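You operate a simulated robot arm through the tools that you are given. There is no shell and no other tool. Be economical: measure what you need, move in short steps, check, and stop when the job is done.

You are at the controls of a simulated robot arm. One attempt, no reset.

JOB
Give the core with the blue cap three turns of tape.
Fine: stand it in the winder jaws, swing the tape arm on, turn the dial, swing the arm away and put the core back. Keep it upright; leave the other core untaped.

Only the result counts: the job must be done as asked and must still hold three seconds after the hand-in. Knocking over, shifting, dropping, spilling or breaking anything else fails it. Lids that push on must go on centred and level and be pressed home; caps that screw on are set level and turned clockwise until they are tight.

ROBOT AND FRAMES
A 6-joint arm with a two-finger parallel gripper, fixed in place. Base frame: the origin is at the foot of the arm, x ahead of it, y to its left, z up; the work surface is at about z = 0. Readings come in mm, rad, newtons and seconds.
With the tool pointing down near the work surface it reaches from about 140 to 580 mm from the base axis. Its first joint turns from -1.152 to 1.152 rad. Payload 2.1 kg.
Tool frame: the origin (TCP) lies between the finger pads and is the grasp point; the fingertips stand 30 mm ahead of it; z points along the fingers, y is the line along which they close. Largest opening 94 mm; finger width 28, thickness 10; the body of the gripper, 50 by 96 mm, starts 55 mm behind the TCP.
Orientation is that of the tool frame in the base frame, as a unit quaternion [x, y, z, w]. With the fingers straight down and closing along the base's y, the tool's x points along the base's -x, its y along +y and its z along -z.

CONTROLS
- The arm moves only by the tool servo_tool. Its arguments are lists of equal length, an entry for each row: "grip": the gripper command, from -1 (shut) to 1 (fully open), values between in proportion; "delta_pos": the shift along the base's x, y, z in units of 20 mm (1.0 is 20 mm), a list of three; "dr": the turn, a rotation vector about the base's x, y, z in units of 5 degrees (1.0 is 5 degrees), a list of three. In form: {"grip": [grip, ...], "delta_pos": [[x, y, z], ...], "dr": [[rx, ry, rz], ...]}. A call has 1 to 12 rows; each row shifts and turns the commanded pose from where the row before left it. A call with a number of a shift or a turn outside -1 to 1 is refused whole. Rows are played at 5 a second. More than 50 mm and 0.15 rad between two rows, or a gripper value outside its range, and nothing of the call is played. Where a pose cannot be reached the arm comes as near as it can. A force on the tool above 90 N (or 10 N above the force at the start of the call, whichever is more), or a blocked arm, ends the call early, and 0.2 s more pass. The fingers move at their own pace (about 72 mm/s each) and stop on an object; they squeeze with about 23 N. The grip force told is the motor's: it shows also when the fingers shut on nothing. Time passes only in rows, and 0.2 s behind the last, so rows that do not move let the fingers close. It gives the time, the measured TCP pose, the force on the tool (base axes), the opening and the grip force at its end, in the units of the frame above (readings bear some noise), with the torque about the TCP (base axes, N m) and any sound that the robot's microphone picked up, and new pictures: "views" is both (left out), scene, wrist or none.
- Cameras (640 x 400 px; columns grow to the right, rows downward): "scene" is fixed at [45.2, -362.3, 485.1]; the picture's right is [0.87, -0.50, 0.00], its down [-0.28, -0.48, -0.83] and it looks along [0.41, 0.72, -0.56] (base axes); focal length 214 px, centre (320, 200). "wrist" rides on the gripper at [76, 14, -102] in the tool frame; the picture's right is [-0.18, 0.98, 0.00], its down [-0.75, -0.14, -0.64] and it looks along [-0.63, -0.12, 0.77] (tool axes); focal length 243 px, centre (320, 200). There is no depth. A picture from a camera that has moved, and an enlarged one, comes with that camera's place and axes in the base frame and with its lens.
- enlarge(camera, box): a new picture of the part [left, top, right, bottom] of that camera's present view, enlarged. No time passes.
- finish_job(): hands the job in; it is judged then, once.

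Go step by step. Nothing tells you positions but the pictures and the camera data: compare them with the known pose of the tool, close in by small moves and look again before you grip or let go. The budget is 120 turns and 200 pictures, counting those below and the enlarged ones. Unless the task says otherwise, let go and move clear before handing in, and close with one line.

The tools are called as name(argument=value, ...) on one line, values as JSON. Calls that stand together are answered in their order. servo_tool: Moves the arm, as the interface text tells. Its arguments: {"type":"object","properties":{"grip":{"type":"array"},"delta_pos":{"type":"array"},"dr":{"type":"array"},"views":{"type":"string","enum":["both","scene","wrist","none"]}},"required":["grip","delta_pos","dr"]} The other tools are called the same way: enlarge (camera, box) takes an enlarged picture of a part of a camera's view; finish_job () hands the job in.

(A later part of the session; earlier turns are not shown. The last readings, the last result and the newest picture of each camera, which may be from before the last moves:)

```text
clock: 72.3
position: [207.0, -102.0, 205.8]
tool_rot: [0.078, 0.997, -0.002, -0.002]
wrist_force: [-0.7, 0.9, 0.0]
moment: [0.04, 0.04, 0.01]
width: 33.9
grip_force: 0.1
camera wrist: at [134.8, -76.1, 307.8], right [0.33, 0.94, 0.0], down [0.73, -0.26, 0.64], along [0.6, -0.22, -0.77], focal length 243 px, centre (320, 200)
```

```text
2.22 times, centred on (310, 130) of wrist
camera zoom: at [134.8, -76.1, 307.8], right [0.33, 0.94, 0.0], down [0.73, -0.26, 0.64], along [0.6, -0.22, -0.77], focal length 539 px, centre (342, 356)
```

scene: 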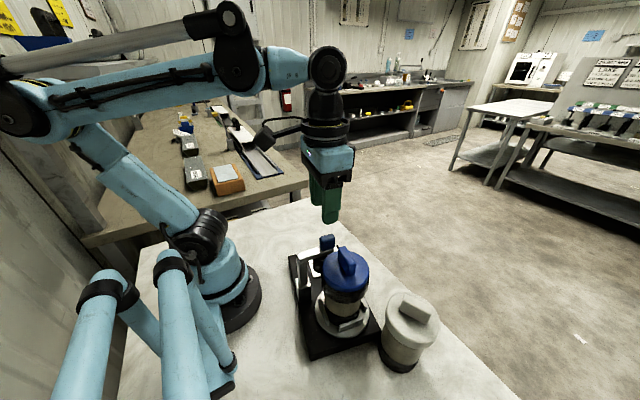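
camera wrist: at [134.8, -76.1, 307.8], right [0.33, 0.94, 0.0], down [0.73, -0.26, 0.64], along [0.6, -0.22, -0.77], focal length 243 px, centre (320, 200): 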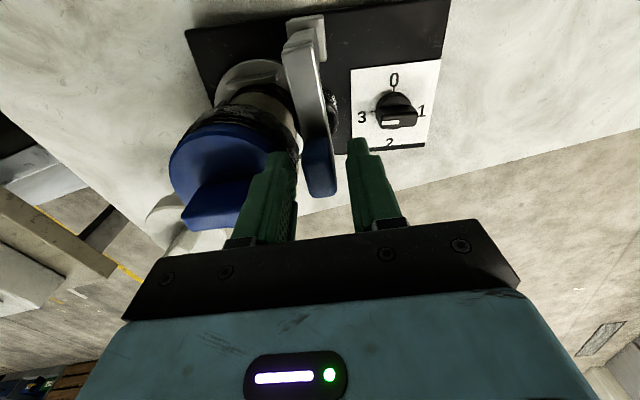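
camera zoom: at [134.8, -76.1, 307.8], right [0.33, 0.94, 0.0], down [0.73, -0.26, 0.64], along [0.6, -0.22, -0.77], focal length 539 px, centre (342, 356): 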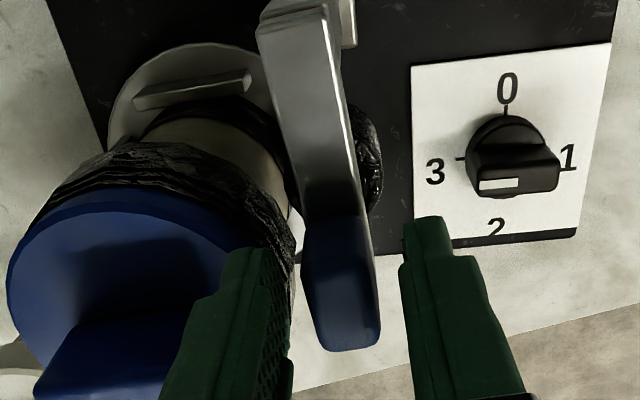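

The knob is caged. I'll swing the arm counter-clockwise back towards its parking angle.

servo_tool(grip=[-0.28, -0.28, -0.28, -0.28, -0.28, -0.28, -0.28, -0.28, -0.28, -0.28, -0.28, -0.28], delta_pos=[[0.025, 0.22, 0], [0.005, 0.22, 0], [-0.015, 0.22, 0], [-0.03, 0.22, 0], [-0.055, 0.21, 0], [-0.07, 0.21, 0], [-0.085, 0.205, 0], [-0.105, 0.195, 0], [-0.125, 0.18, 0], [-0.135, 0.175, 0], [-0.155, 0.16, 0], [-0.165, 0.145, 0]], dr=[[0, 0, 1], [0, 0, 1], [0, 0, 1], [0, 0, 1], [0, 0, 1], [0, 0, 1], [0, 0, 1], [0, 0, 1], [0, 0, 1], [0, 0, 1], [0, 0, 1], [0, 0, 1]], views="wrist")

enlarge(camera="wrist", box=[160, 0, 430, 220])

```text
clock: 74.9
position: [190.1, -56.3, 205.7]
tool_rot: [-0.433, 0.902, -0.003, -0.001]
wrist_force: [-1.1, 0.1, -1.5]
moment: [0.0, -0.01, -0.01]
width: 33.7
grip_force: 0.1
camera wrist: at [130.1, -105.2, 308.0], right [-0.65, 0.76, 0.0], down [0.58, 0.5, 0.64], along [0.49, 0.41, -0.77], focal length 243 px, centre (320, 200)
```

wrist: 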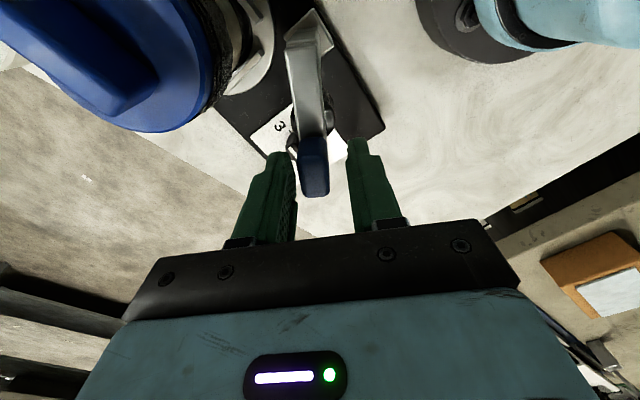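

```text
1.82 times, centred on (295, 110) of wrist
camera zoom: at [130.1, -105.2, 308.0], right [-0.65, 0.76, 0.0], down [0.58, 0.5, 0.64], along [0.49, 0.41, -0.77], focal length 441 px, centre (366, 364)
```

zoom: 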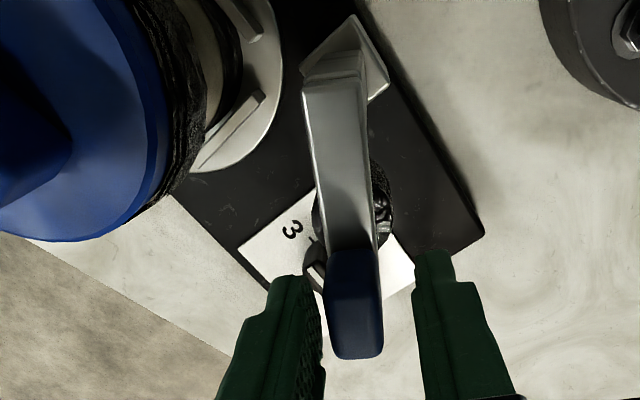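

The arm is parked again at about 45° (60° relative to the winder). Next I'll rise and move above the blue core, because it has to come off the winder before I can push the winder back.

servo_tool(grip=[-0.1, -0.1, -0.1, -0.1, -0.1, -0.1, -0.1, -0.1, -0.1, -0.1, -0.1, -0.1], delta_pos=[[0, 0, 0.5], [0, 0, 1], [0, 0, 1], [0, 0, 1], [0, 0, 0.5], [0, 0, 0], [0, 0, 0], [0, 0, 0], [0, 0, 0], [0, 0, 0], [0, 0, 0], [0, 0, 0]], dr=[[0, 0, 0], [0, 0, 0], [0, 0, 0], [0, 0, 0], [0, 0, -1], [0, 0, -1], [0, 0, -1], [0, 0, -1], [0, 0, -1], [0, 0, -1], [0, 0, -1], [0, 0, -1]], views="none")

servo_tool(grip=[0, 0, 0, 0, 0, 0, 0, 0, 0, 0], delta_pos=[[0.1, -0.5, 0], [0.1, -0.5, 0], [0.1, -0.5, 0], [0.1, -0.5, 0], [0.1, -0.5, 0], [0.1, -0.5, 0], [0.1, -0.5, 0], [0.1, -0.5, 0], [0.1, -0.5, 0], [0.1, -0.5, 0]], dr=[[0, 0, -1], [0, 0, -1], [0, 0, -1], [0, 0, -1], [0, 0, -1], [0, 0, -1], [0, 0, -1], [0, 0, -1], [0, 0, -1], [0, 0, -1]], views="none")

servo_tool(grip=[0, 0, 0, 0, 0, 0, 0, 0, 0, 0], delta_pos=[[0, -0.5, 0], [0, -0.5, 0], [0, -0.5, 0], [0, -0.5, 0], [0, -0.5, 0], [0, -0.5, 0], [0, -0.5, 0], [0, -0.5, 0], [0, -0.5, 0], [0, -0.5, 0]], dr=[[0, 0, -1], [0, 0, -1], [0, 0, -1], [0, 0, -1], [0, 0, -1], [0, 0, -1], [0, 0, -1], [0, 0, -1], [0, 0, -1], [0, 0, -1]], views="both")

enlarge(camera="wrist", box=[220, 0, 420, 170])

```text
clock: 77.5
position: [188.6, -55.0, 285.9]
tool_rot: [-0.095, 0.995, -0.001, -0.002]
wrist_force: [-0.1, 0.1, -0.4]
moment: [0.03, 0.0, 0.0]
width: 42.2
grip_force: 0.1
```

```text
clock: 79.7
position: [208.6, -156.4, 285.7]
tool_rot: [0.334, 0.943, -0.001, -0.003]
wrist_force: [-0.6, -0.2, 0.1]
moment: [-0.01, 0.03, -0.02]
width: 47.3
grip_force: 0.1
```

```text
clock: 81.9
position: [207.0, -254.9, 286.3]
tool_rot: [0.701, 0.713, 0.001, -0.002]
wrist_force: [-0.1, 1.0, 0.6]
moment: [0.0, -0.03, 0.02]
width: 47.0
grip_force: 0.1
camera wrist: at [222.1, -179.8, 388.0], right [0.99, -0.17, 0.0], down [-0.13, -0.76, 0.64], along [-0.11, -0.63, -0.77], focal length 243 px, centre (320, 200)
```

scene: 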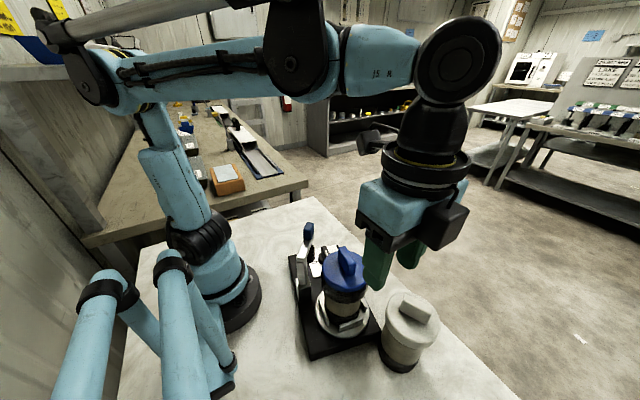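
wrist: 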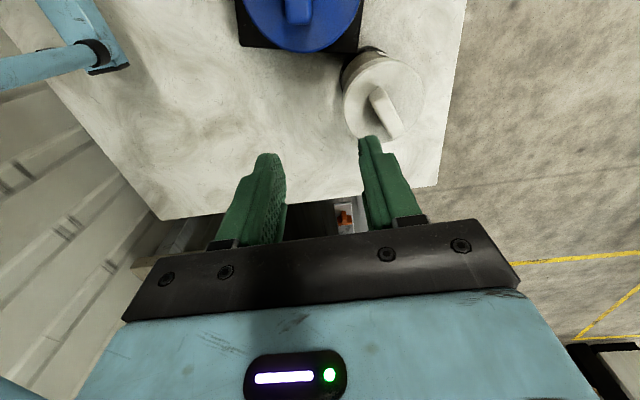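

```text
2.35 times, centred on (320, 85) of wrist
camera zoom: at [222.1, -179.8, 388.0], right [0.99, -0.17, 0.0], down [-0.13, -0.76, 0.64], along [-0.11, -0.63, -0.77], focal length 571 px, centre (320, 471)
```

zoom: 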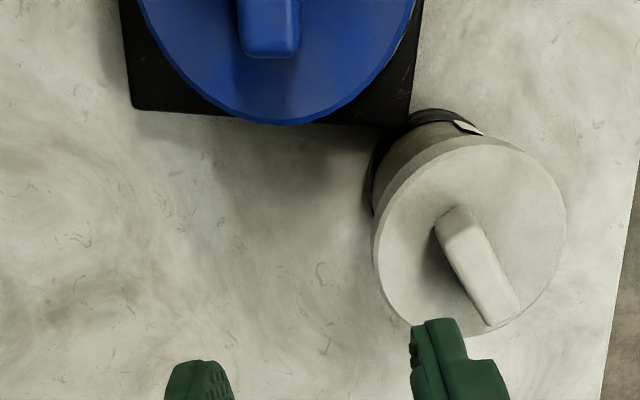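

I overshot in y, but nothing was touched, and this gives a good view of the white core at about (272,-274) with its fin turned about 23°. I'll handle the white core first: align over its fin and go lower.

servo_tool(grip=[0, 0, 0, 0, 0, 0, 0, 0, 0], delta_pos=[[0.8, -0.24, 0], [0.8, -0.24, 0], [0.8, -0.24, 0], [0.8, -0.24, 0], [0, 0, -0.9], [0, 0, -0.9], [0, 0, -0.9], [0, 0, -0.9], [0, 0, -0.7]], dr=[[0, 0, 1], [0, 0, 1], [0, 0, 1], [0, 0, 1], [0, 0, 0.4], [0, 0, 0], [0, 0, 0], [0, 0, 0], [0, 0, 0]], views="wrist")

enlarge(camera="wrist", box=[220, 60, 420, 220])

```text
clock: 83.9
position: [272.5, -274.9, 199.2]
tool_rot: [0.551, 0.834, 0.0, -0.003]
wrist_force: [-0.2, 0.2, -0.6]
moment: [0.02, 0.01, 0.0]
width: 46.8
grip_force: 0.0
camera wrist: at [256.7, -199.4, 302.0], right [0.98, 0.22, 0.0], down [0.17, -0.75, 0.64], along [0.13, -0.62, -0.77], focal length 243 px, centre (320, 200)
```

wrist: 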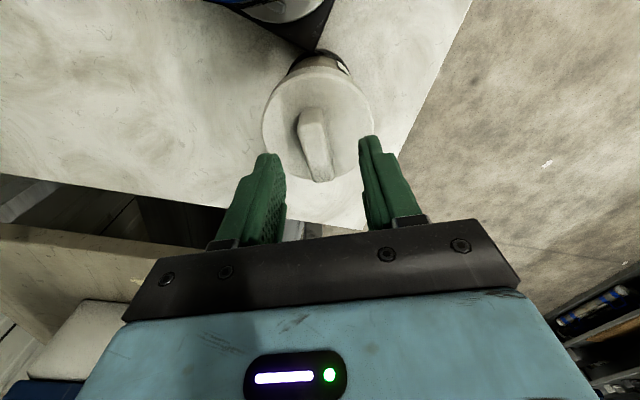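

```text
2.50 times, centred on (320, 140) of wrist
camera zoom: at [256.7, -199.4, 302.0], right [0.98, 0.22, 0.0], down [0.17, -0.75, 0.64], along [0.13, -0.62, -0.77], focal length 606 px, centre (320, 350)
```

zoom: 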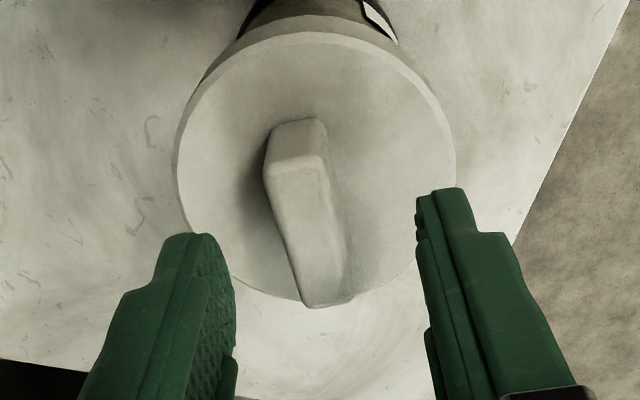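

Aligned. I'll descend to grip height and close on the white fin.

servo_tool(grip=[0, 0, -1, -1, -1, -1], delta_pos=[[-0.07, -0.01, -0.8], [0, 0, -0.76], [0, 0, 0], [0, 0, 0], [0, 0, 0], [0, 0, 0]], dr=[[0, 0, 0], [0, 0, 0], [0, 0, 0], [0, 0, 0], [0, 0, 0], [0, 0, 0]], views="wrist")

```text
clock: 85.3
position: [271.3, -273.7, 167.7]
tool_rot: [0.551, 0.834, -0.001, -0.003]
wrist_force: [-0.1, -0.3, -5.0]
moment: [-0.06, -0.01, 0.03]
width: 19.2
grip_force: 23.0
camera wrist: at [255.4, -199.6, 271.0], right [0.98, 0.22, 0.0], down [0.17, -0.75, 0.64], along [0.13, -0.62, -0.77], focal length 243 px, centre (320, 200)
```

wrist: 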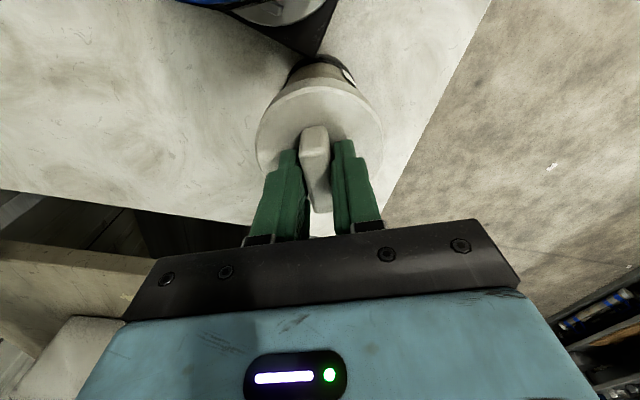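

I have the white core (grip at (271.3,-274), z 167.7). I'll lift it slightly and park it temporarily further out at about (316,-299), clear of the winder.

servo_tool(grip=[-1, -1, -1, -1, -1, -1, -1], delta_pos=[[0, 0, 0.4], [0, 0, 0.6], [0.75, -0.42, 0], [0.75, -0.42, 0], [0.75, -0.42, 0], [0, 0, 0], [0, 0, 0]], dr=[[0, 0, 0], [0, 0, 0], [0, 0, -1], [0, 0, -1], [0, 0, -1], [0, 0, -1], [0, 0, -0.5]], views="none")

servo_tool(grip=[-1, -1, -1, -1], delta_pos=[[0, 0, -0.5], [0, 0, -0.4], [0, 0, -0.1], [0, 0, 0]], dr=[[0, 0, 0], [0, 0, 0], [0, 0, 0], [0, 0, 0]], views="both")

```text
clock: 86.9
position: [316.4, -300.0, 188.8]
tool_rot: [0.704, 0.711, 0.001, -0.003]
wrist_force: [-0.2, 0.3, -7.0]
moment: [0.01, 0.01, -0.02]
width: 19.2
grip_force: 22.8
```

```text
clock: 87.9
position: [314.9, -300.6, 168.4]
tool_rot: [0.704, 0.71, 0.001, -0.002]
wrist_force: [-3.0, -0.1, 14.1]
moment: [0.11, 0.01, 0.01]
width: 19.1
grip_force: 23.3
camera wrist: at [330.2, -224.8, 271.1], right [0.98, -0.17, -0.01], down [-0.13, -0.76, 0.64], along [-0.12, -0.63, -0.77], focal length 243 px, centre (320, 200)
```

scene: 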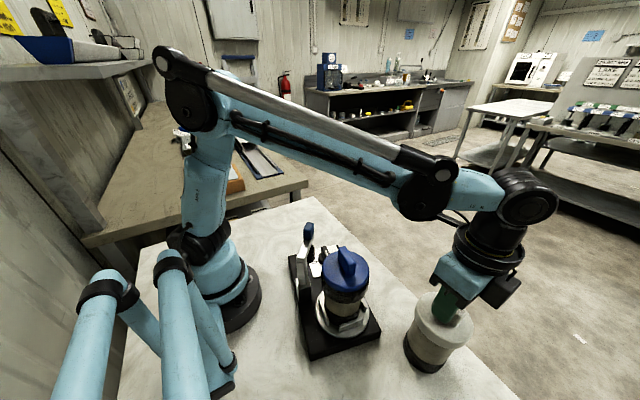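
wrist: 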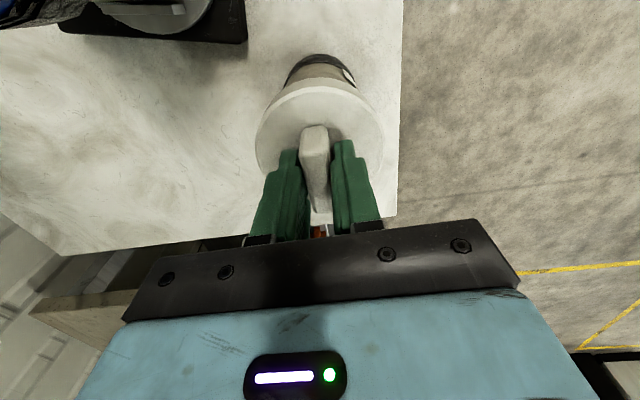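

The white core is parked at (315,-300). I'll release it and go above the blue core at about (209,-158).

servo_tool(grip=[-0.1, -0.1, -0.1, -0.1, -0.1, -0.1, -0.1, -0.1, -0.1], delta_pos=[[0, 0, 0.03], [0, 0, 0], [0, 0, 0.3], [0, 0, 1], [0, 0, 1], [0, 0, 1], [0, 0, 1], [0, 0, 1], [0, 0, 0.6]], dr=[[0, 0, 0], [0, 0, 0], [0, 0, 0], [0, 0, 0], [0, 0, 0], [0, 0, 0], [0, 0, 0], [0, 0, 0], [0, 0, 0]], views="none")

servo_tool(grip=[-0.1, -0.1, -0.1, -0.1, -0.1, -0.1, -0.1, -0.1], delta_pos=[[-0.66, 0.89, 0], [-0.66, 0.89, 0], [-0.66, 0.89, 0], [-0.66, 0.89, 0], [-0.66, 0.89, 0], [-0.66, 0.89, 0], [-0.66, 0.89, 0], [-0.66, 0.89, 0]], dr=[[0, 0, 0], [0, 0, 0], [0, 0, 0], [0, 0, 0], [0, 0, 0], [0, 0, 0], [0, 0, 0], [0, 0, 0]], views="wrist")

enlarge(camera="wrist", box=[220, 20, 420, 180])

```text
clock: 89.9
position: [315.9, -299.3, 288.2]
tool_rot: [0.703, 0.711, 0.001, -0.002]
wrist_force: [-0.5, -0.7, 0.5]
moment: [-0.03, -0.02, 0.0]
width: 42.3
grip_force: 0.0
```

```text
clock: 91.7
position: [209.7, -157.9, 287.0]
tool_rot: [0.703, 0.711, 0.0, -0.003]
wrist_force: [-0.1, 0.4, 0.0]
moment: [0.01, -0.02, 0.01]
width: 42.4
grip_force: 0.1
camera wrist: at [224.0, -81.7, 389.4], right [0.98, -0.17, 0.0], down [-0.13, -0.76, 0.64], along [-0.11, -0.63, -0.77], focal length 243 px, centre (320, 200)
```

wrist: 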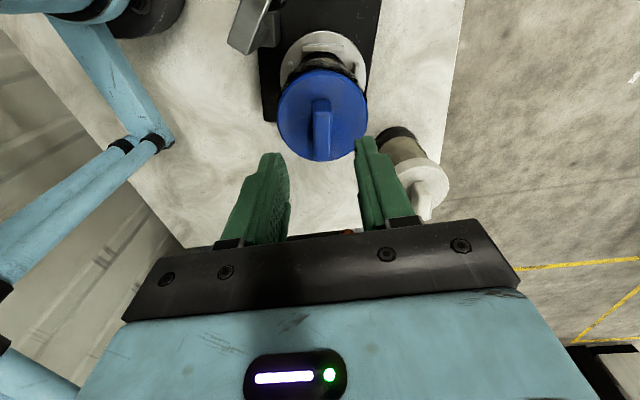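

```text
2.50 times, centred on (320, 100) of wrist
camera zoom: at [224.0, -81.7, 389.4], right [0.98, -0.17, 0.0], down [-0.13, -0.76, 0.64], along [-0.11, -0.63, -0.77], focal length 606 px, centre (320, 450)
```

zoom: 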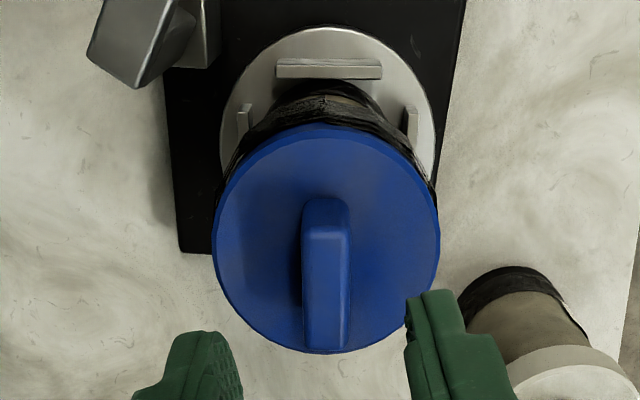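

The blue core is at about (211,-168) with its fin turned -9°. I'll align and descend to just above it.

servo_tool(grip=[0, 0, 0, 0, 0], delta_pos=[[0.06, -0.5, 0], [0, 0, -0.9], [0, 0, -0.9], [0, 0, -0.8], [0, 0, 0]], dr=[[0, 0, -0.9], [0, 0, -0.9], [0, 0, 0], [0, 0, 0], [0, 0, 0]], views="wrist")

enlarge(camera="wrist", box=[220, 60, 420, 220])

```text
clock: 92.9
position: [210.9, -167.4, 234.6]
tool_rot: [0.757, 0.653, 0.001, -0.003]
wrist_force: [0.6, 1.0, 0.7]
moment: [0.0, -0.02, -0.01]
width: 47.0
grip_force: 0.0
camera wrist: at [237.7, -94.8, 337.2], right [0.95, -0.33, 0.0], down [-0.25, -0.73, 0.64], along [-0.21, -0.6, -0.77], focal length 243 px, centre (320, 200)
```

wrist: 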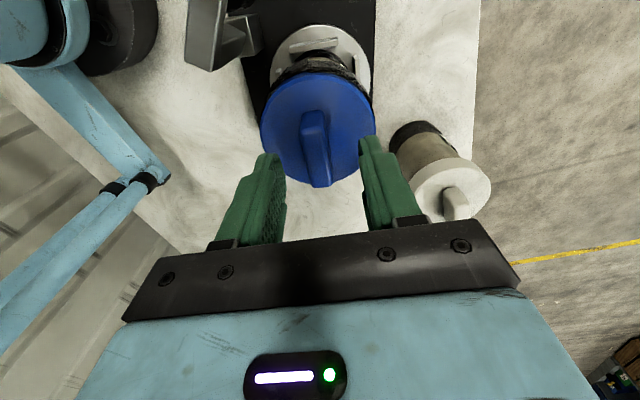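

```text
2.50 times, centred on (320, 140) of wrist
camera zoom: at [237.7, -94.8, 337.2], right [0.95, -0.33, 0.0], down [-0.25, -0.73, 0.64], along [-0.21, -0.6, -0.77], focal length 606 px, centre (320, 350)
```

zoom: 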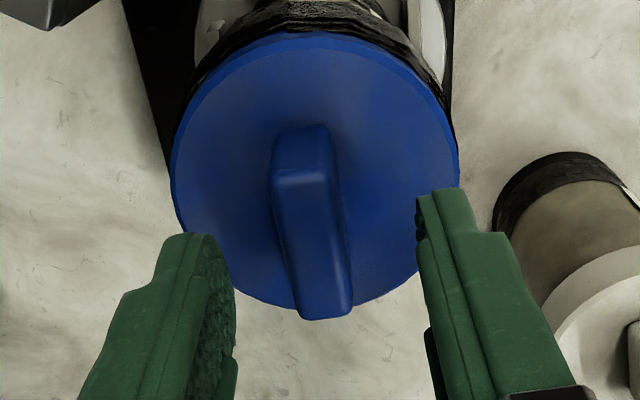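

Well aligned. I'll descend and grip the blue fin.

servo_tool(grip=[0, 0, -1, -1, -1, -1], delta_pos=[[-0.02, 0, -0.8], [0, 0, -0.7], [0, 0, 0], [0, 0, 0], [0, 0, 0], [0, 0, 0]], dr=[[0, 0, 0], [0, 0, 0], [0, 0, 0], [0, 0, 0], [0, 0, 0], [0, 0, 0]], views="none")

```text
clock: 94.3
position: [212.3, -167.8, 205.6]
tool_rot: [0.757, 0.654, 0.001, -0.003]
wrist_force: [-0.3, 0.5, -1.7]
moment: [0.01, 0.01, -0.04]
width: 19.3
grip_force: 22.9
```

Gripped. Lifting straight up out of the jaws.

servo_tool(grip=[-1, -1, -1, -1, -1], delta_pos=[[0, 0, 0.3], [0, 0, 0.6], [0, 0, 0.7], [0, 0, 0.7], [0, 0, 0]], dr=[[0, 0, 0], [0, 0, 0], [0, 0, 0], [0, 0, 0], [0, 0, 0]], views="scene")

enlarge(camera="scene", box=[270, 200, 430, 370])

```text
clock: 95.5
position: [211.6, -168.3, 251.9]
tool_rot: [0.757, 0.653, 0.0, -0.003]
wrist_force: [0.4, 0.7, -7.0]
moment: [-0.01, 0.01, -0.01]
width: 19.4
grip_force: 22.2
```

scene: 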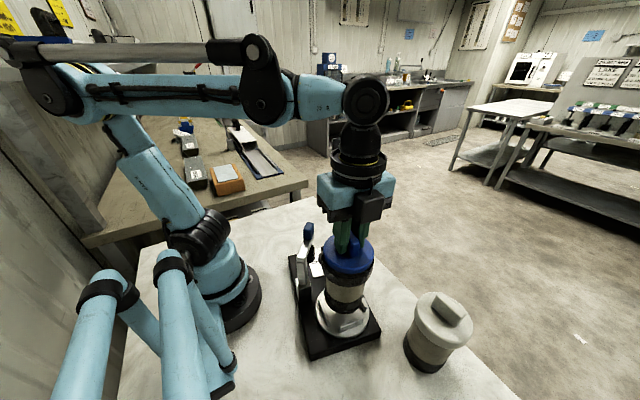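

```text
2.35 times, centred on (350, 285) of scene
camera zoom: at [45.2, -362.3, 485.1], right [0.87, -0.5, 0.0], down [-0.28, -0.48, -0.83], along [0.41, 0.72, -0.56], focal length 505 px, centre (249, 0)
```

zoom: 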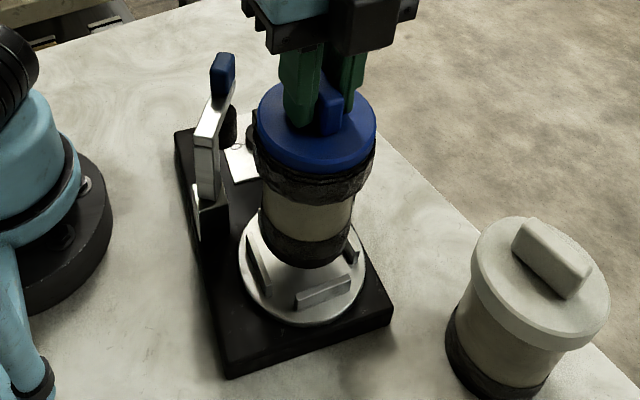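

The core is free and shows the tape band. I'll carry it to a temporary spot at about (195,-350) and set it down.

servo_tool(grip=[-1, -1, -1, -1, -1, -1, -1, -1, -1, -1], delta_pos=[[-0.085, -0.91, 0], [-0.085, -0.91, 0], [-0.085, -0.91, 0], [-0.085, -0.91, 0], [-0.085, -0.91, 0], [-0.085, -0.91, 0], [-0.085, -0.91, 0], [-0.085, -0.91, 0], [-0.085, -0.91, 0], [-0.085, -0.91, 0]], dr=[[0, 0, 0], [0, 0, 0], [0, 0, 0], [0, 0, 0], [0, 0, 0], [0, 0, 0], [0, 0, 0], [0, 0, 0.6], [0, 0, 0.6], [0, 0, 0.5]], views="none")

servo_tool(grip=[-1, -1, -1, -1, -1, -1, -1], delta_pos=[[0, 0, -0.9], [0, 0, -0.9], [0, 0, -0.9], [0, 0, -0.9], [0, 0, -0.4], [0, 0, -0.15], [0, 0, 0]], dr=[[0, 0, 0], [0, 0, 0], [0, 0, 0], [0, 0, 0], [0, 0, 0], [0, 0, 0], [0, 0, 0]], views="scene")

```text
clock: 97.7
position: [193.5, -350.4, 250.9]
tool_rot: [0.706, 0.708, 0.001, -0.003]
wrist_force: [-0.8, -0.5, -6.3]
moment: [0.02, 0.0, -0.03]
width: 19.5
grip_force: 23.4
```

```text
clock: 99.3
position: [193.8, -349.3, 169.0]
tool_rot: [0.706, 0.708, 0.001, -0.002]
wrist_force: [0.0, 0.4, -6.4]
moment: [0.01, 0.01, -0.03]
width: 19.1
grip_force: 23.7
```

scene: 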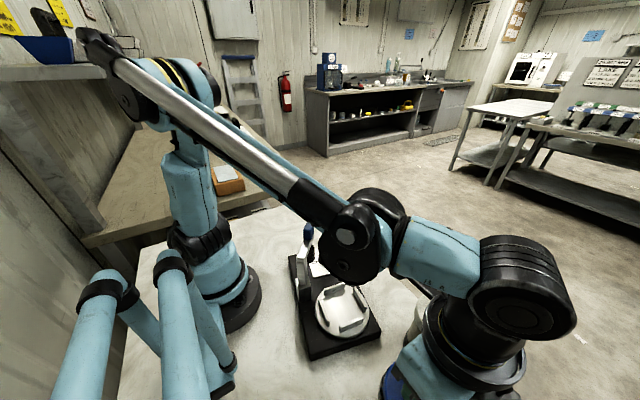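

It's still hanging slightly, so I'll lower 2 mm more until it touches, release and rise.

servo_tool(grip=[-1, -1], delta_pos=[[0, 0, -0.07], [0, 0, -0.03]], dr=[[0, 0, 0], [0, 0, 0]], views="none")

```text
clock: 99.9
position: [195.2, -350.0, 165.7]
tool_rot: [0.707, 0.708, 0.001, -0.003]
wrist_force: [0.9, -0.7, -5.6]
moment: [-0.01, 0.0, -0.01]
width: 19.3
grip_force: 22.7
```

servo_tool(grip=[-1, -1, -1], delta_pos=[[0, 0, -0.06], [0, 0, -0.05], [0, 0, 0]], dr=[[0, 0, 0], [0, 0, 0], [0, 0, 0]], views="none")

```text
clock: 100.7
position: [193.4, -348.9, 164.5]
tool_rot: [0.707, 0.707, 0.001, -0.003]
wrist_force: [-4.3, 1.3, 22.7]
moment: [0.02, 0.04, 0.0]
width: 19.2
grip_force: 22.7
```

It's down. Releasing and rising.

servo_tool(grip=[0, 0, 0, 0, 0, 0, 0, 0], delta_pos=[[0, 0, 0.08], [0, 0, 0], [0, 0, 0.3], [0, 0, 1], [0, 0, 1], [0, 0, 1], [0, 0, 1], [0, 0, 1]], dr=[[0, 0, 0], [0, 0, 0], [0, 0, 0], [0, 0, 0], [0, 0, 0], [0, 0, 0], [0, 0, 0], [0, 0, 0]], views="both")

```text
clock: 102.5
position: [195.2, -349.2, 270.9]
tool_rot: [0.707, 0.708, -0.001, -0.002]
wrist_force: [0.3, 1.2, -0.5]
moment: [0.01, -0.03, 0.02]
width: 46.9
grip_force: 0.1
camera wrist: at [208.9, -274.1, 374.2], right [0.98, -0.18, 0.0], down [-0.14, -0.76, 0.64], along [-0.12, -0.63, -0.77], focal length 243 px, centre (320, 200)
```

scene: 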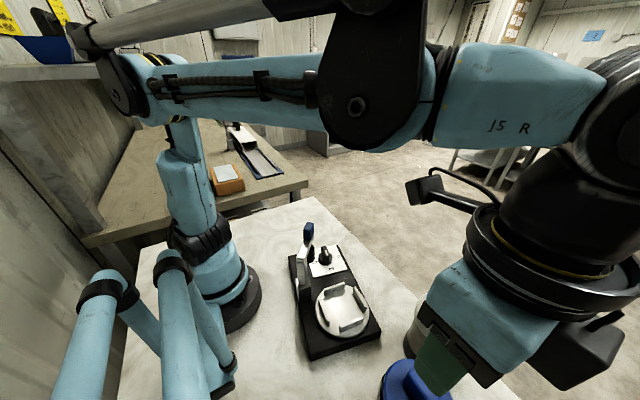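
wrist: 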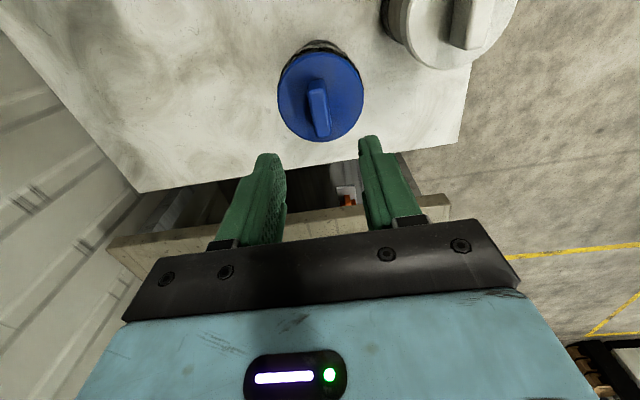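

Both cores stand safely. I'll measure the winder now that the view is clear.

enlarge(camera="scene", box=[240, 210, 420, 370])

```text
2.50 times, centred on (330, 290) of scene
camera zoom: at [45.2, -362.3, 485.1], right [0.87, -0.5, 0.0], down [-0.28, -0.48, -0.83], along [0.41, 0.72, -0.56], focal length 536 px, centre (295, -25)
```

zoom: 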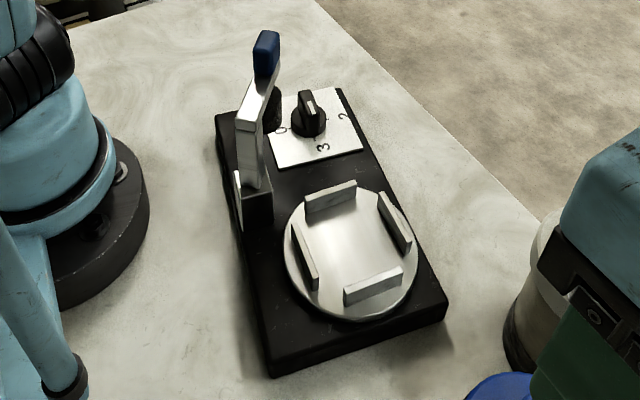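

Now I compute the winder's centre as (213,-100) with yaw -13.7°, against (208.5,40) and 0° originally. I'll push it back with the two open fingers flat against its near end, which keeps the push stable.

servo_tool(grip=[1, 1, 1, 1, 1, 1, 1, 1, 1, 1], delta_pos=[[-0.13, 0.89, 0], [-0.13, 0.89, 0], [-0.13, 0.89, 0], [-0.13, 0.89, 0], [-0.13, 0.89, 0], [-0.13, 0.89, 0], [0, 0, -0.9], [0, 0, -0.9], [0, 0, -0.9], [0, 0, -0.9]], dr=[[0, 0, 0], [0, 0, 0], [0, 0, 0], [0, 0, -1], [0, 0, -1], [0, 0, -0.8], [0, 0, 0], [0, 0, 0], [0, 0, 0], [0, 0, 0]], views="none")

servo_tool(grip=[1, 1, 1, 1, 1, 1], delta_pos=[[0, 0, -1], [0, 0, -1], [0, 0, -1], [0, 0, -1], [0, 0, 0], [0, 0, 0]], dr=[[0, 0, 0], [0, 0, 0], [0, 0, 0], [0, 0, 0], [0, 0, 0], [0, 0, 0]], views="both")

```text
clock: 104.7
position: [178.6, -241.8, 198.9]
tool_rot: [0.787, 0.617, 0.001, -0.004]
wrist_force: [-0.3, -0.2, -0.1]
moment: [0.0, -0.01, 0.01]
width: 94.0
grip_force: 0.0
```

```text
clock: 106.1
position: [177.9, -242.6, 120.0]
tool_rot: [0.787, 0.616, 0.001, -0.003]
wrist_force: [0.1, 0.6, -0.2]
moment: [0.0, -0.02, 0.01]
width: 94.0
grip_force: 0.0
camera wrist: at [211.9, -173.3, 222.0], right [0.91, -0.42, 0.0], down [-0.32, -0.7, 0.64], along [-0.27, -0.58, -0.77], focal length 243 px, centre (320, 200)
```

scene: 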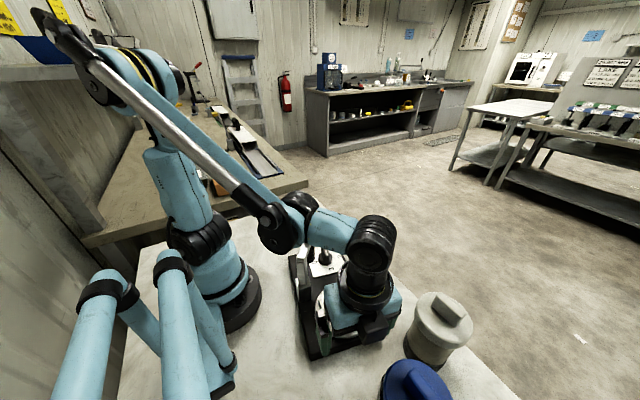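
wrist: 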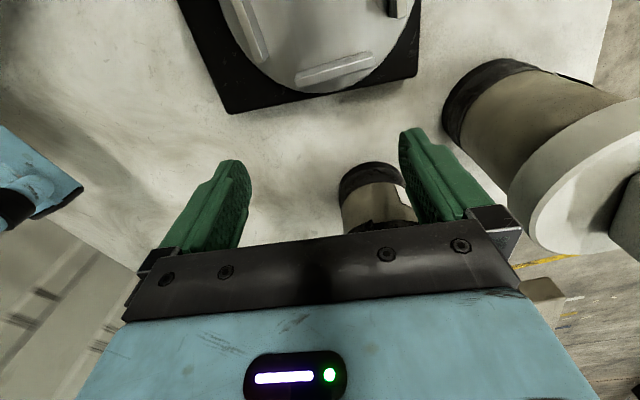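

The end edge runs from about (111,-207) to (260,-245). I'll back off 10 mm for clearance and lower the tips to base height.

servo_tool(grip=[1, 1, 1, 1, 1, 1], delta_pos=[[0.05, -0.52, 0], [0, 0, -0.9], [0, 0, -0.9], [0, 0, -0.9], [0, 0, -0.9], [0, 0, -0.4]], dr=[[0, 0, 0], [0, 0, 0], [0, 0, 0], [0, 0, 0], [0, 0, 0], [0, 0, 0]], views="wrist")

```text
clock: 107.5
position: [180.0, -252.7, 40.0]
tool_rot: [0.788, 0.616, 0.002, -0.003]
wrist_force: [0.3, 0.8, -0.3]
moment: [0.0, -0.02, -0.04]
width: 94.0
grip_force: 0.0
camera wrist: at [212.6, -183.2, 141.9], right [0.91, -0.42, 0.0], down [-0.32, -0.7, 0.64], along [-0.27, -0.58, -0.77], focal length 243 px, centre (320, 200)
```

wrist: 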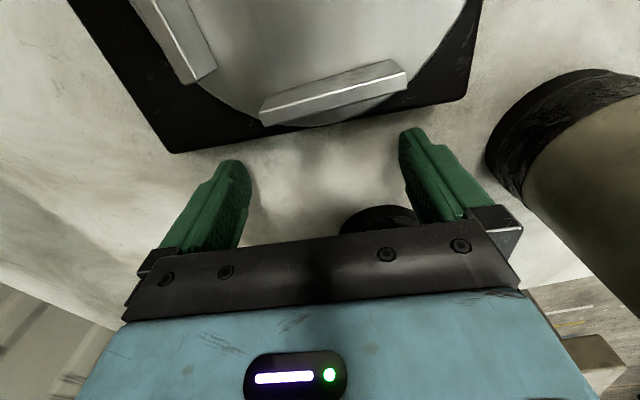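

The fingers are square to the edge. I'll push gently along its normal.

servo_tool(grip=[1, 1, 1, 1, 1], delta_pos=[[0.12, 0.48, 0], [0.12, 0.48, 0], [0.12, 0.48, 0], [0.12, 0.48, 0], [0, 0, 0]], dr=[[0, 0, 0], [0, 0, 0], [0, 0, 0], [0, 0, 0], [0, 0, 0]], views="wrist")

```text
clock: 108.7
position: [189.3, -215.2, 38.4]
tool_rot: [0.788, 0.616, 0.0, -0.002]
wrist_force: [-2.3, -14.4, 3.6]
moment: [-0.38, 0.02, -0.02]
width: 93.9
grip_force: 0.0
camera wrist: at [222.3, -145.0, 141.8], right [0.91, -0.42, 0.0], down [-0.32, -0.7, 0.64], along [-0.27, -0.58, -0.77], focal length 243 px, centre (320, 200)
```

wrist: 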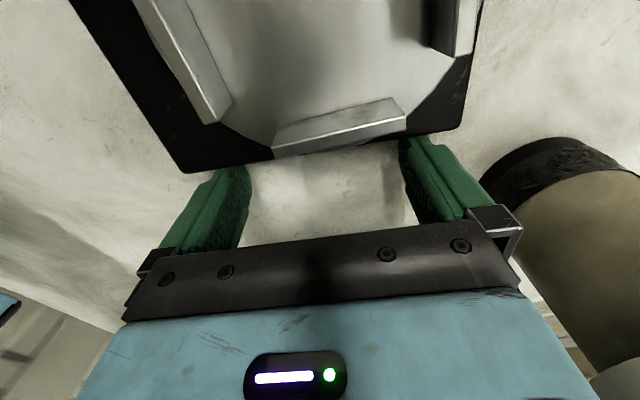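

It slides steadily at about 14 N. I'll push another 60 mm along the normal.

servo_tool(grip=[1, 1, 1, 1, 1, 1, 1], delta_pos=[[0.12, 0.48, 0], [0.12, 0.48, 0], [0.12, 0.48, 0], [0.12, 0.48, 0], [0.12, 0.48, 0], [0.12, 0.48, 0], [0, 0, 0]], dr=[[0, 0, 0], [0, 0, 0], [0, 0, 0], [0, 0, 0], [0, 0, 0], [0, 0, 0], [0, 0, 0]], views="both")

```text
clock: 110.3
position: [202.4, -157.5, 39.1]
tool_rot: [0.788, 0.616, 0.001, -0.003]
wrist_force: [-3.9, -11.5, 0.6]
moment: [-0.4, -0.15, 0.01]
width: 93.9
grip_force: 0.0
camera wrist: at [236.0, -87.0, 141.8], right [0.91, -0.42, 0.0], down [-0.32, -0.7, 0.64], along [-0.27, -0.58, -0.77], focal length 243 px, centre (320, 200)
```

scene: 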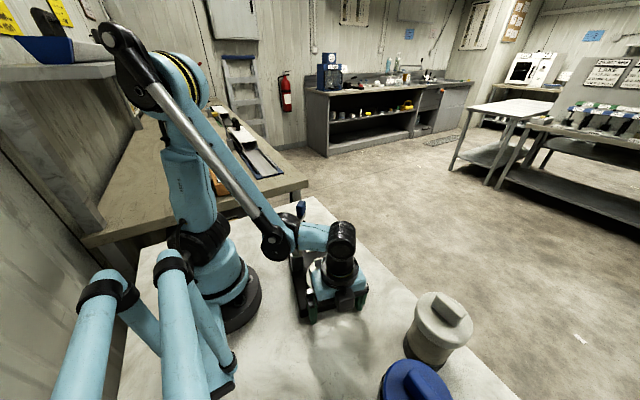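
wrist: 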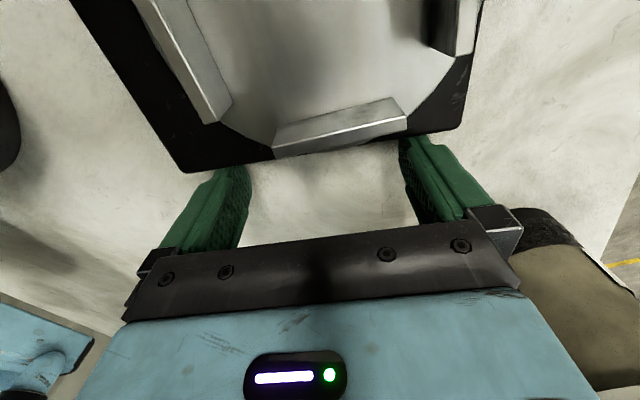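

Tracking well. Now I'll push on while rotating counter-clockwise to square up the winder.

servo_tool(grip=[1, 1, 1, 1, 1, 1, 1, 1, 1, 1], delta_pos=[[0.025, 0.25, 0], [0.025, 0.25, 0], [0.025, 0.25, 0], [0.025, 0.25, 0], [0.025, 0.25, 0], [0.025, 0.25, 0], [0.025, 0.25, 0], [0.025, 0.25, 0], [0.025, 0.25, 0], [0, 0, 0]], dr=[[0, 0, 0.3], [0, 0, 0.3], [0, 0, 0.3], [0, 0, 0.3], [0, 0, 0.3], [0, 0, 0.3], [0, 0, 0.3], [0, 0, 0.3], [0, 0, 0.3], [0, 0, 0]], views="both")

```text
clock: 112.5
position: [207.7, -112.8, 40.1]
tool_rot: [0.709, 0.705, 0.0, -0.003]
wrist_force: [-0.9, -11.4, -1.1]
moment: [-0.29, 0.08, -0.65]
width: 94.0
grip_force: 0.1
camera wrist: at [223.6, -37.1, 141.8], right [0.98, -0.19, 0.0], down [-0.14, -0.76, 0.64], along [-0.13, -0.63, -0.77], focal length 243 px, centre (320, 200)
```

scene: 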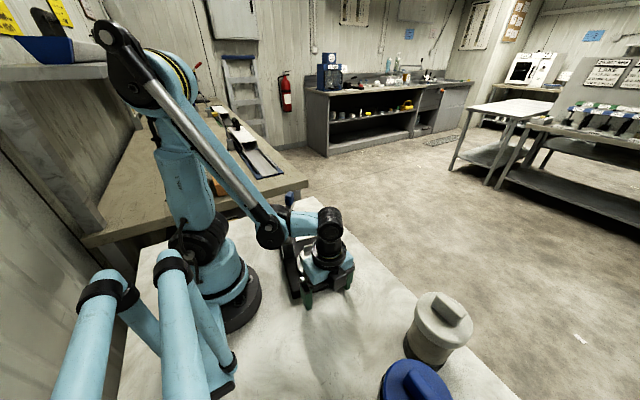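
wrist: 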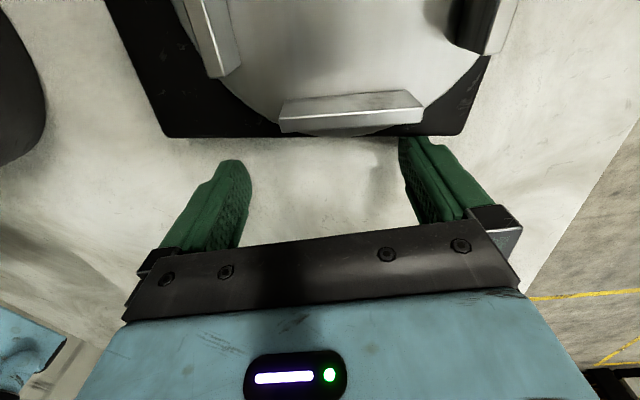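

The near end is at about the right distance, but the yaw still lags at about -10.6°. I'll back off and then push the winder's right side in -x near its far half, which both rotates it and shifts it left.

servo_tool(grip=[1, 1, -1, -1, -1, -1, -1, -1, -1, -1], delta_pos=[[0, -0.7, 0], [0, -0.5, 0.5], [0, 0, 1], [0, 0, 1], [0, 0, 1], [0, 0, 1], [0, 0, 1], [0, 0, 0.6], [1, 0, 0], [1, 0, 0]], dr=[[0, 0, 0], [0, 0, 0], [0, 0, 0], [0, 0, 0], [0, 0, 0], [0, 0, 0], [0, 0, 0], [0, 0, 0], [0, 0, 0], [0, 0, 0]], views="none")

servo_tool(grip=[-1, -1, -1, -1, -1, -1, -1, -1, -1, -1, -1], delta_pos=[[0.8, 0, 0], [0.8, 0, 0], [0.8, 0.9, 0], [0.8, 0.9, 0], [0.8, 0.95, 0], [0.6, 0.98, 0], [0, 0.98, 0], [0, 0.98, 0], [0, 0.98, 0], [0, 0.98, 0], [0, 0.98, 0]], dr=[[0, 0, 0], [0, 0, 0], [0, 0, 0], [0, 0, 0], [0, 0, 0], [0, 0, 0], [0, 0, 0], [0, 0, 0], [0, 0, 0], [0, 0, 0], [0, 0, 0]], views="both")

enlarge(camera="scene", box=[226, 180, 434, 310])

```text
clock: 114.7
position: [248.4, -136.3, 161.2]
tool_rot: [0.71, 0.704, 0.0, -0.003]
wrist_force: [-0.2, 0.2, -0.4]
moment: [-0.01, 0.01, -0.03]
width: 0.2
grip_force: 23.4
```

```text
clock: 117.1
position: [339.8, 36.9, 160.6]
tool_rot: [0.71, 0.704, 0.001, -0.003]
wrist_force: [-0.2, -1.1, -0.6]
moment: [0.0, 0.02, 0.0]
width: 0.0
grip_force: 22.9
camera wrist: at [355.3, 112.5, 263.1], right [0.98, -0.19, 0.0], down [-0.14, -0.76, 0.64], along [-0.13, -0.63, -0.77], focal length 243 px, centre (320, 200)
```

scene: 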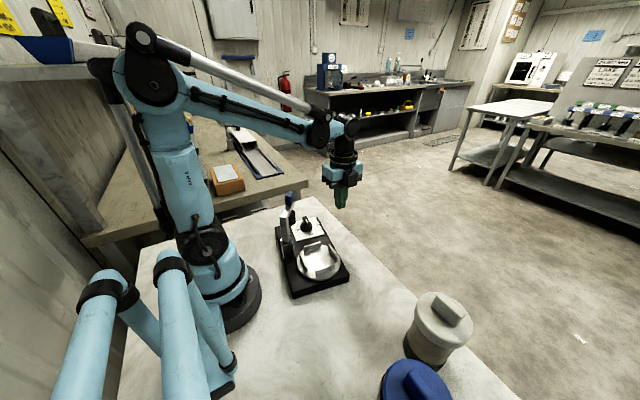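
wrist: 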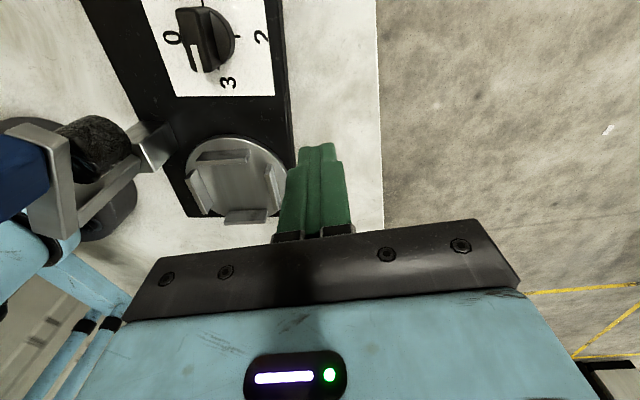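

```text
3.08 times, centred on (330, 245) of scene
camera zoom: at [45.2, -362.3, 485.1], right [0.87, -0.5, 0.0], down [-0.28, -0.48, -0.83], along [0.41, 0.72, -0.56], focal length 660 px, centre (289, 62)
```

zoom: 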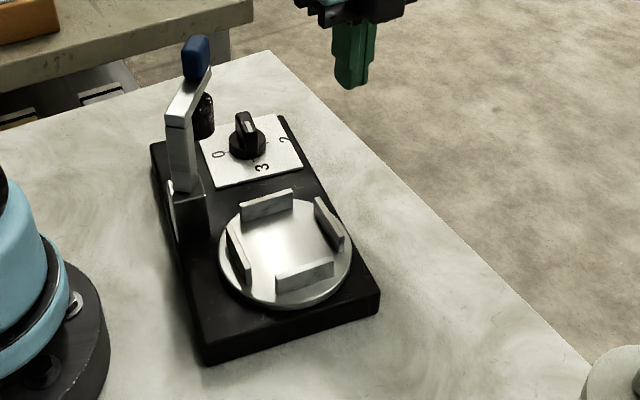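

The winder's centre is now (230,37) with yaw about -11°. I'll lower the closed fingers beside its right flank at y≈66–80.

servo_tool(grip=[-1, -1, -1, -1, -1, -1, -1, -1], delta_pos=[[0, 0.75, 0], [0, 0.75, 0], [0, 0, -1], [0, 0, -1], [0, 0, -1], [0, 0, -1], [0, 0, -1], [0, 0, -1]], dr=[[0, 0, 0], [0, 0, 0], [0, 0, 0], [0, 0, 0], [0, 0, 0], [0, 0, 0], [0, 0, 0], [0, 0, 0]], views="wrist")

```text
clock: 118.9
position: [340.4, 65.2, 40.5]
tool_rot: [0.71, 0.704, 0.001, -0.003]
wrist_force: [0.2, 0.1, -0.1]
moment: [-0.04, 0.02, 0.0]
width: 0.0
grip_force: 23.1
camera wrist: at [355.4, 141.5, 143.3], right [0.98, -0.19, 0.0], down [-0.15, -0.76, 0.64], along [-0.13, -0.63, -0.77], focal length 243 px, centre (320, 200)
```

wrist: 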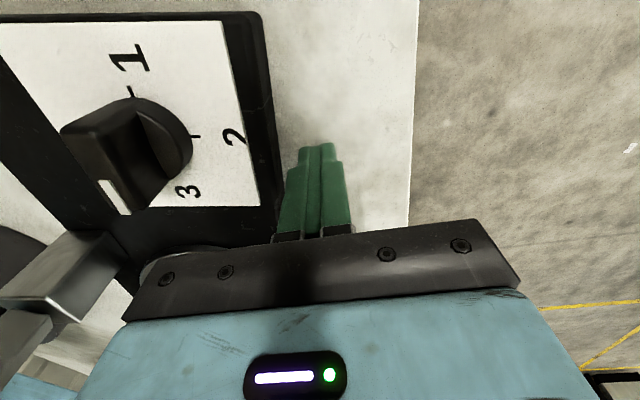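

Clear of the side. Pushing gently in -x.

servo_tool(grip=[-1, -1, -1, -1, -1, -1, -1, -1], delta_pos=[[-0.4, 0, 0], [-0.4, 0, 0], [-0.35, 0, 0], [-0.35, 0, 0], [-0.25, 0, 0], [-0.25, 0, 0], [0, 0, 0], [0, 0, 0]], dr=[[0, 0, 0], [0, 0, 0], [0, 0, 0], [0, 0, 0], [0, 0, 0], [0, 0, 0], [0, 0, 0], [0, 0, 0]], views="both")

enlarge(camera="scene", box=[226, 180, 434, 310])

```text
clock: 120.7
position: [300.5, 65.8, 42.2]
tool_rot: [0.711, 0.704, 0.003, -0.002]
wrist_force: [13.8, 0.0, 5.5]
moment: [0.09, -0.29, -0.17]
width: 0.0
grip_force: 23.0
camera wrist: at [316.0, 141.7, 144.0], right [0.98, -0.19, 0.0], down [-0.15, -0.76, 0.64], along [-0.12, -0.63, -0.77], focal length 243 px, centre (320, 200)
```

scene: 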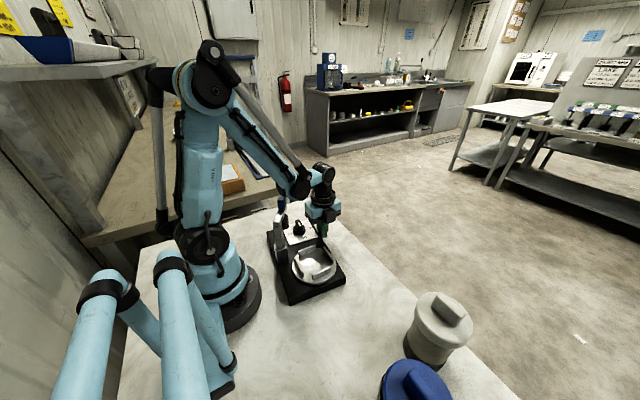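
wrist: 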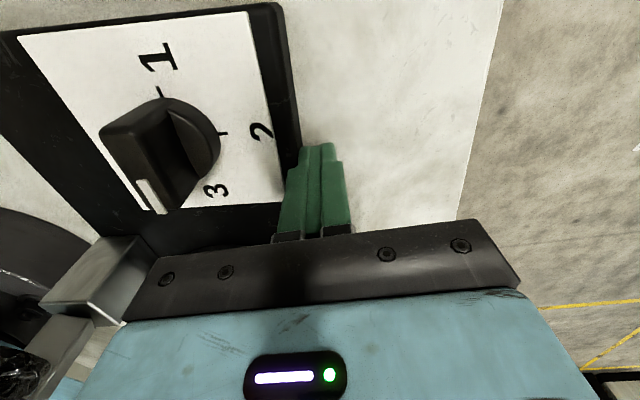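

```text
3.08 times, centred on (330, 245) of scene
camera zoom: at [45.2, -362.3, 485.1], right [0.87, -0.5, 0.0], down [-0.28, -0.48, -0.83], along [0.41, 0.72, -0.56], focal length 660 px, centre (289, 62)
```

zoom: 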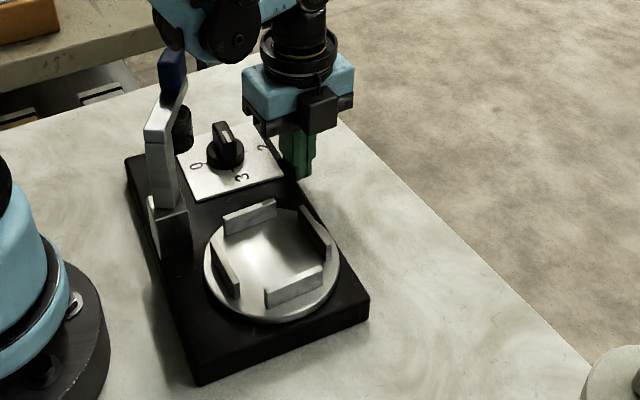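

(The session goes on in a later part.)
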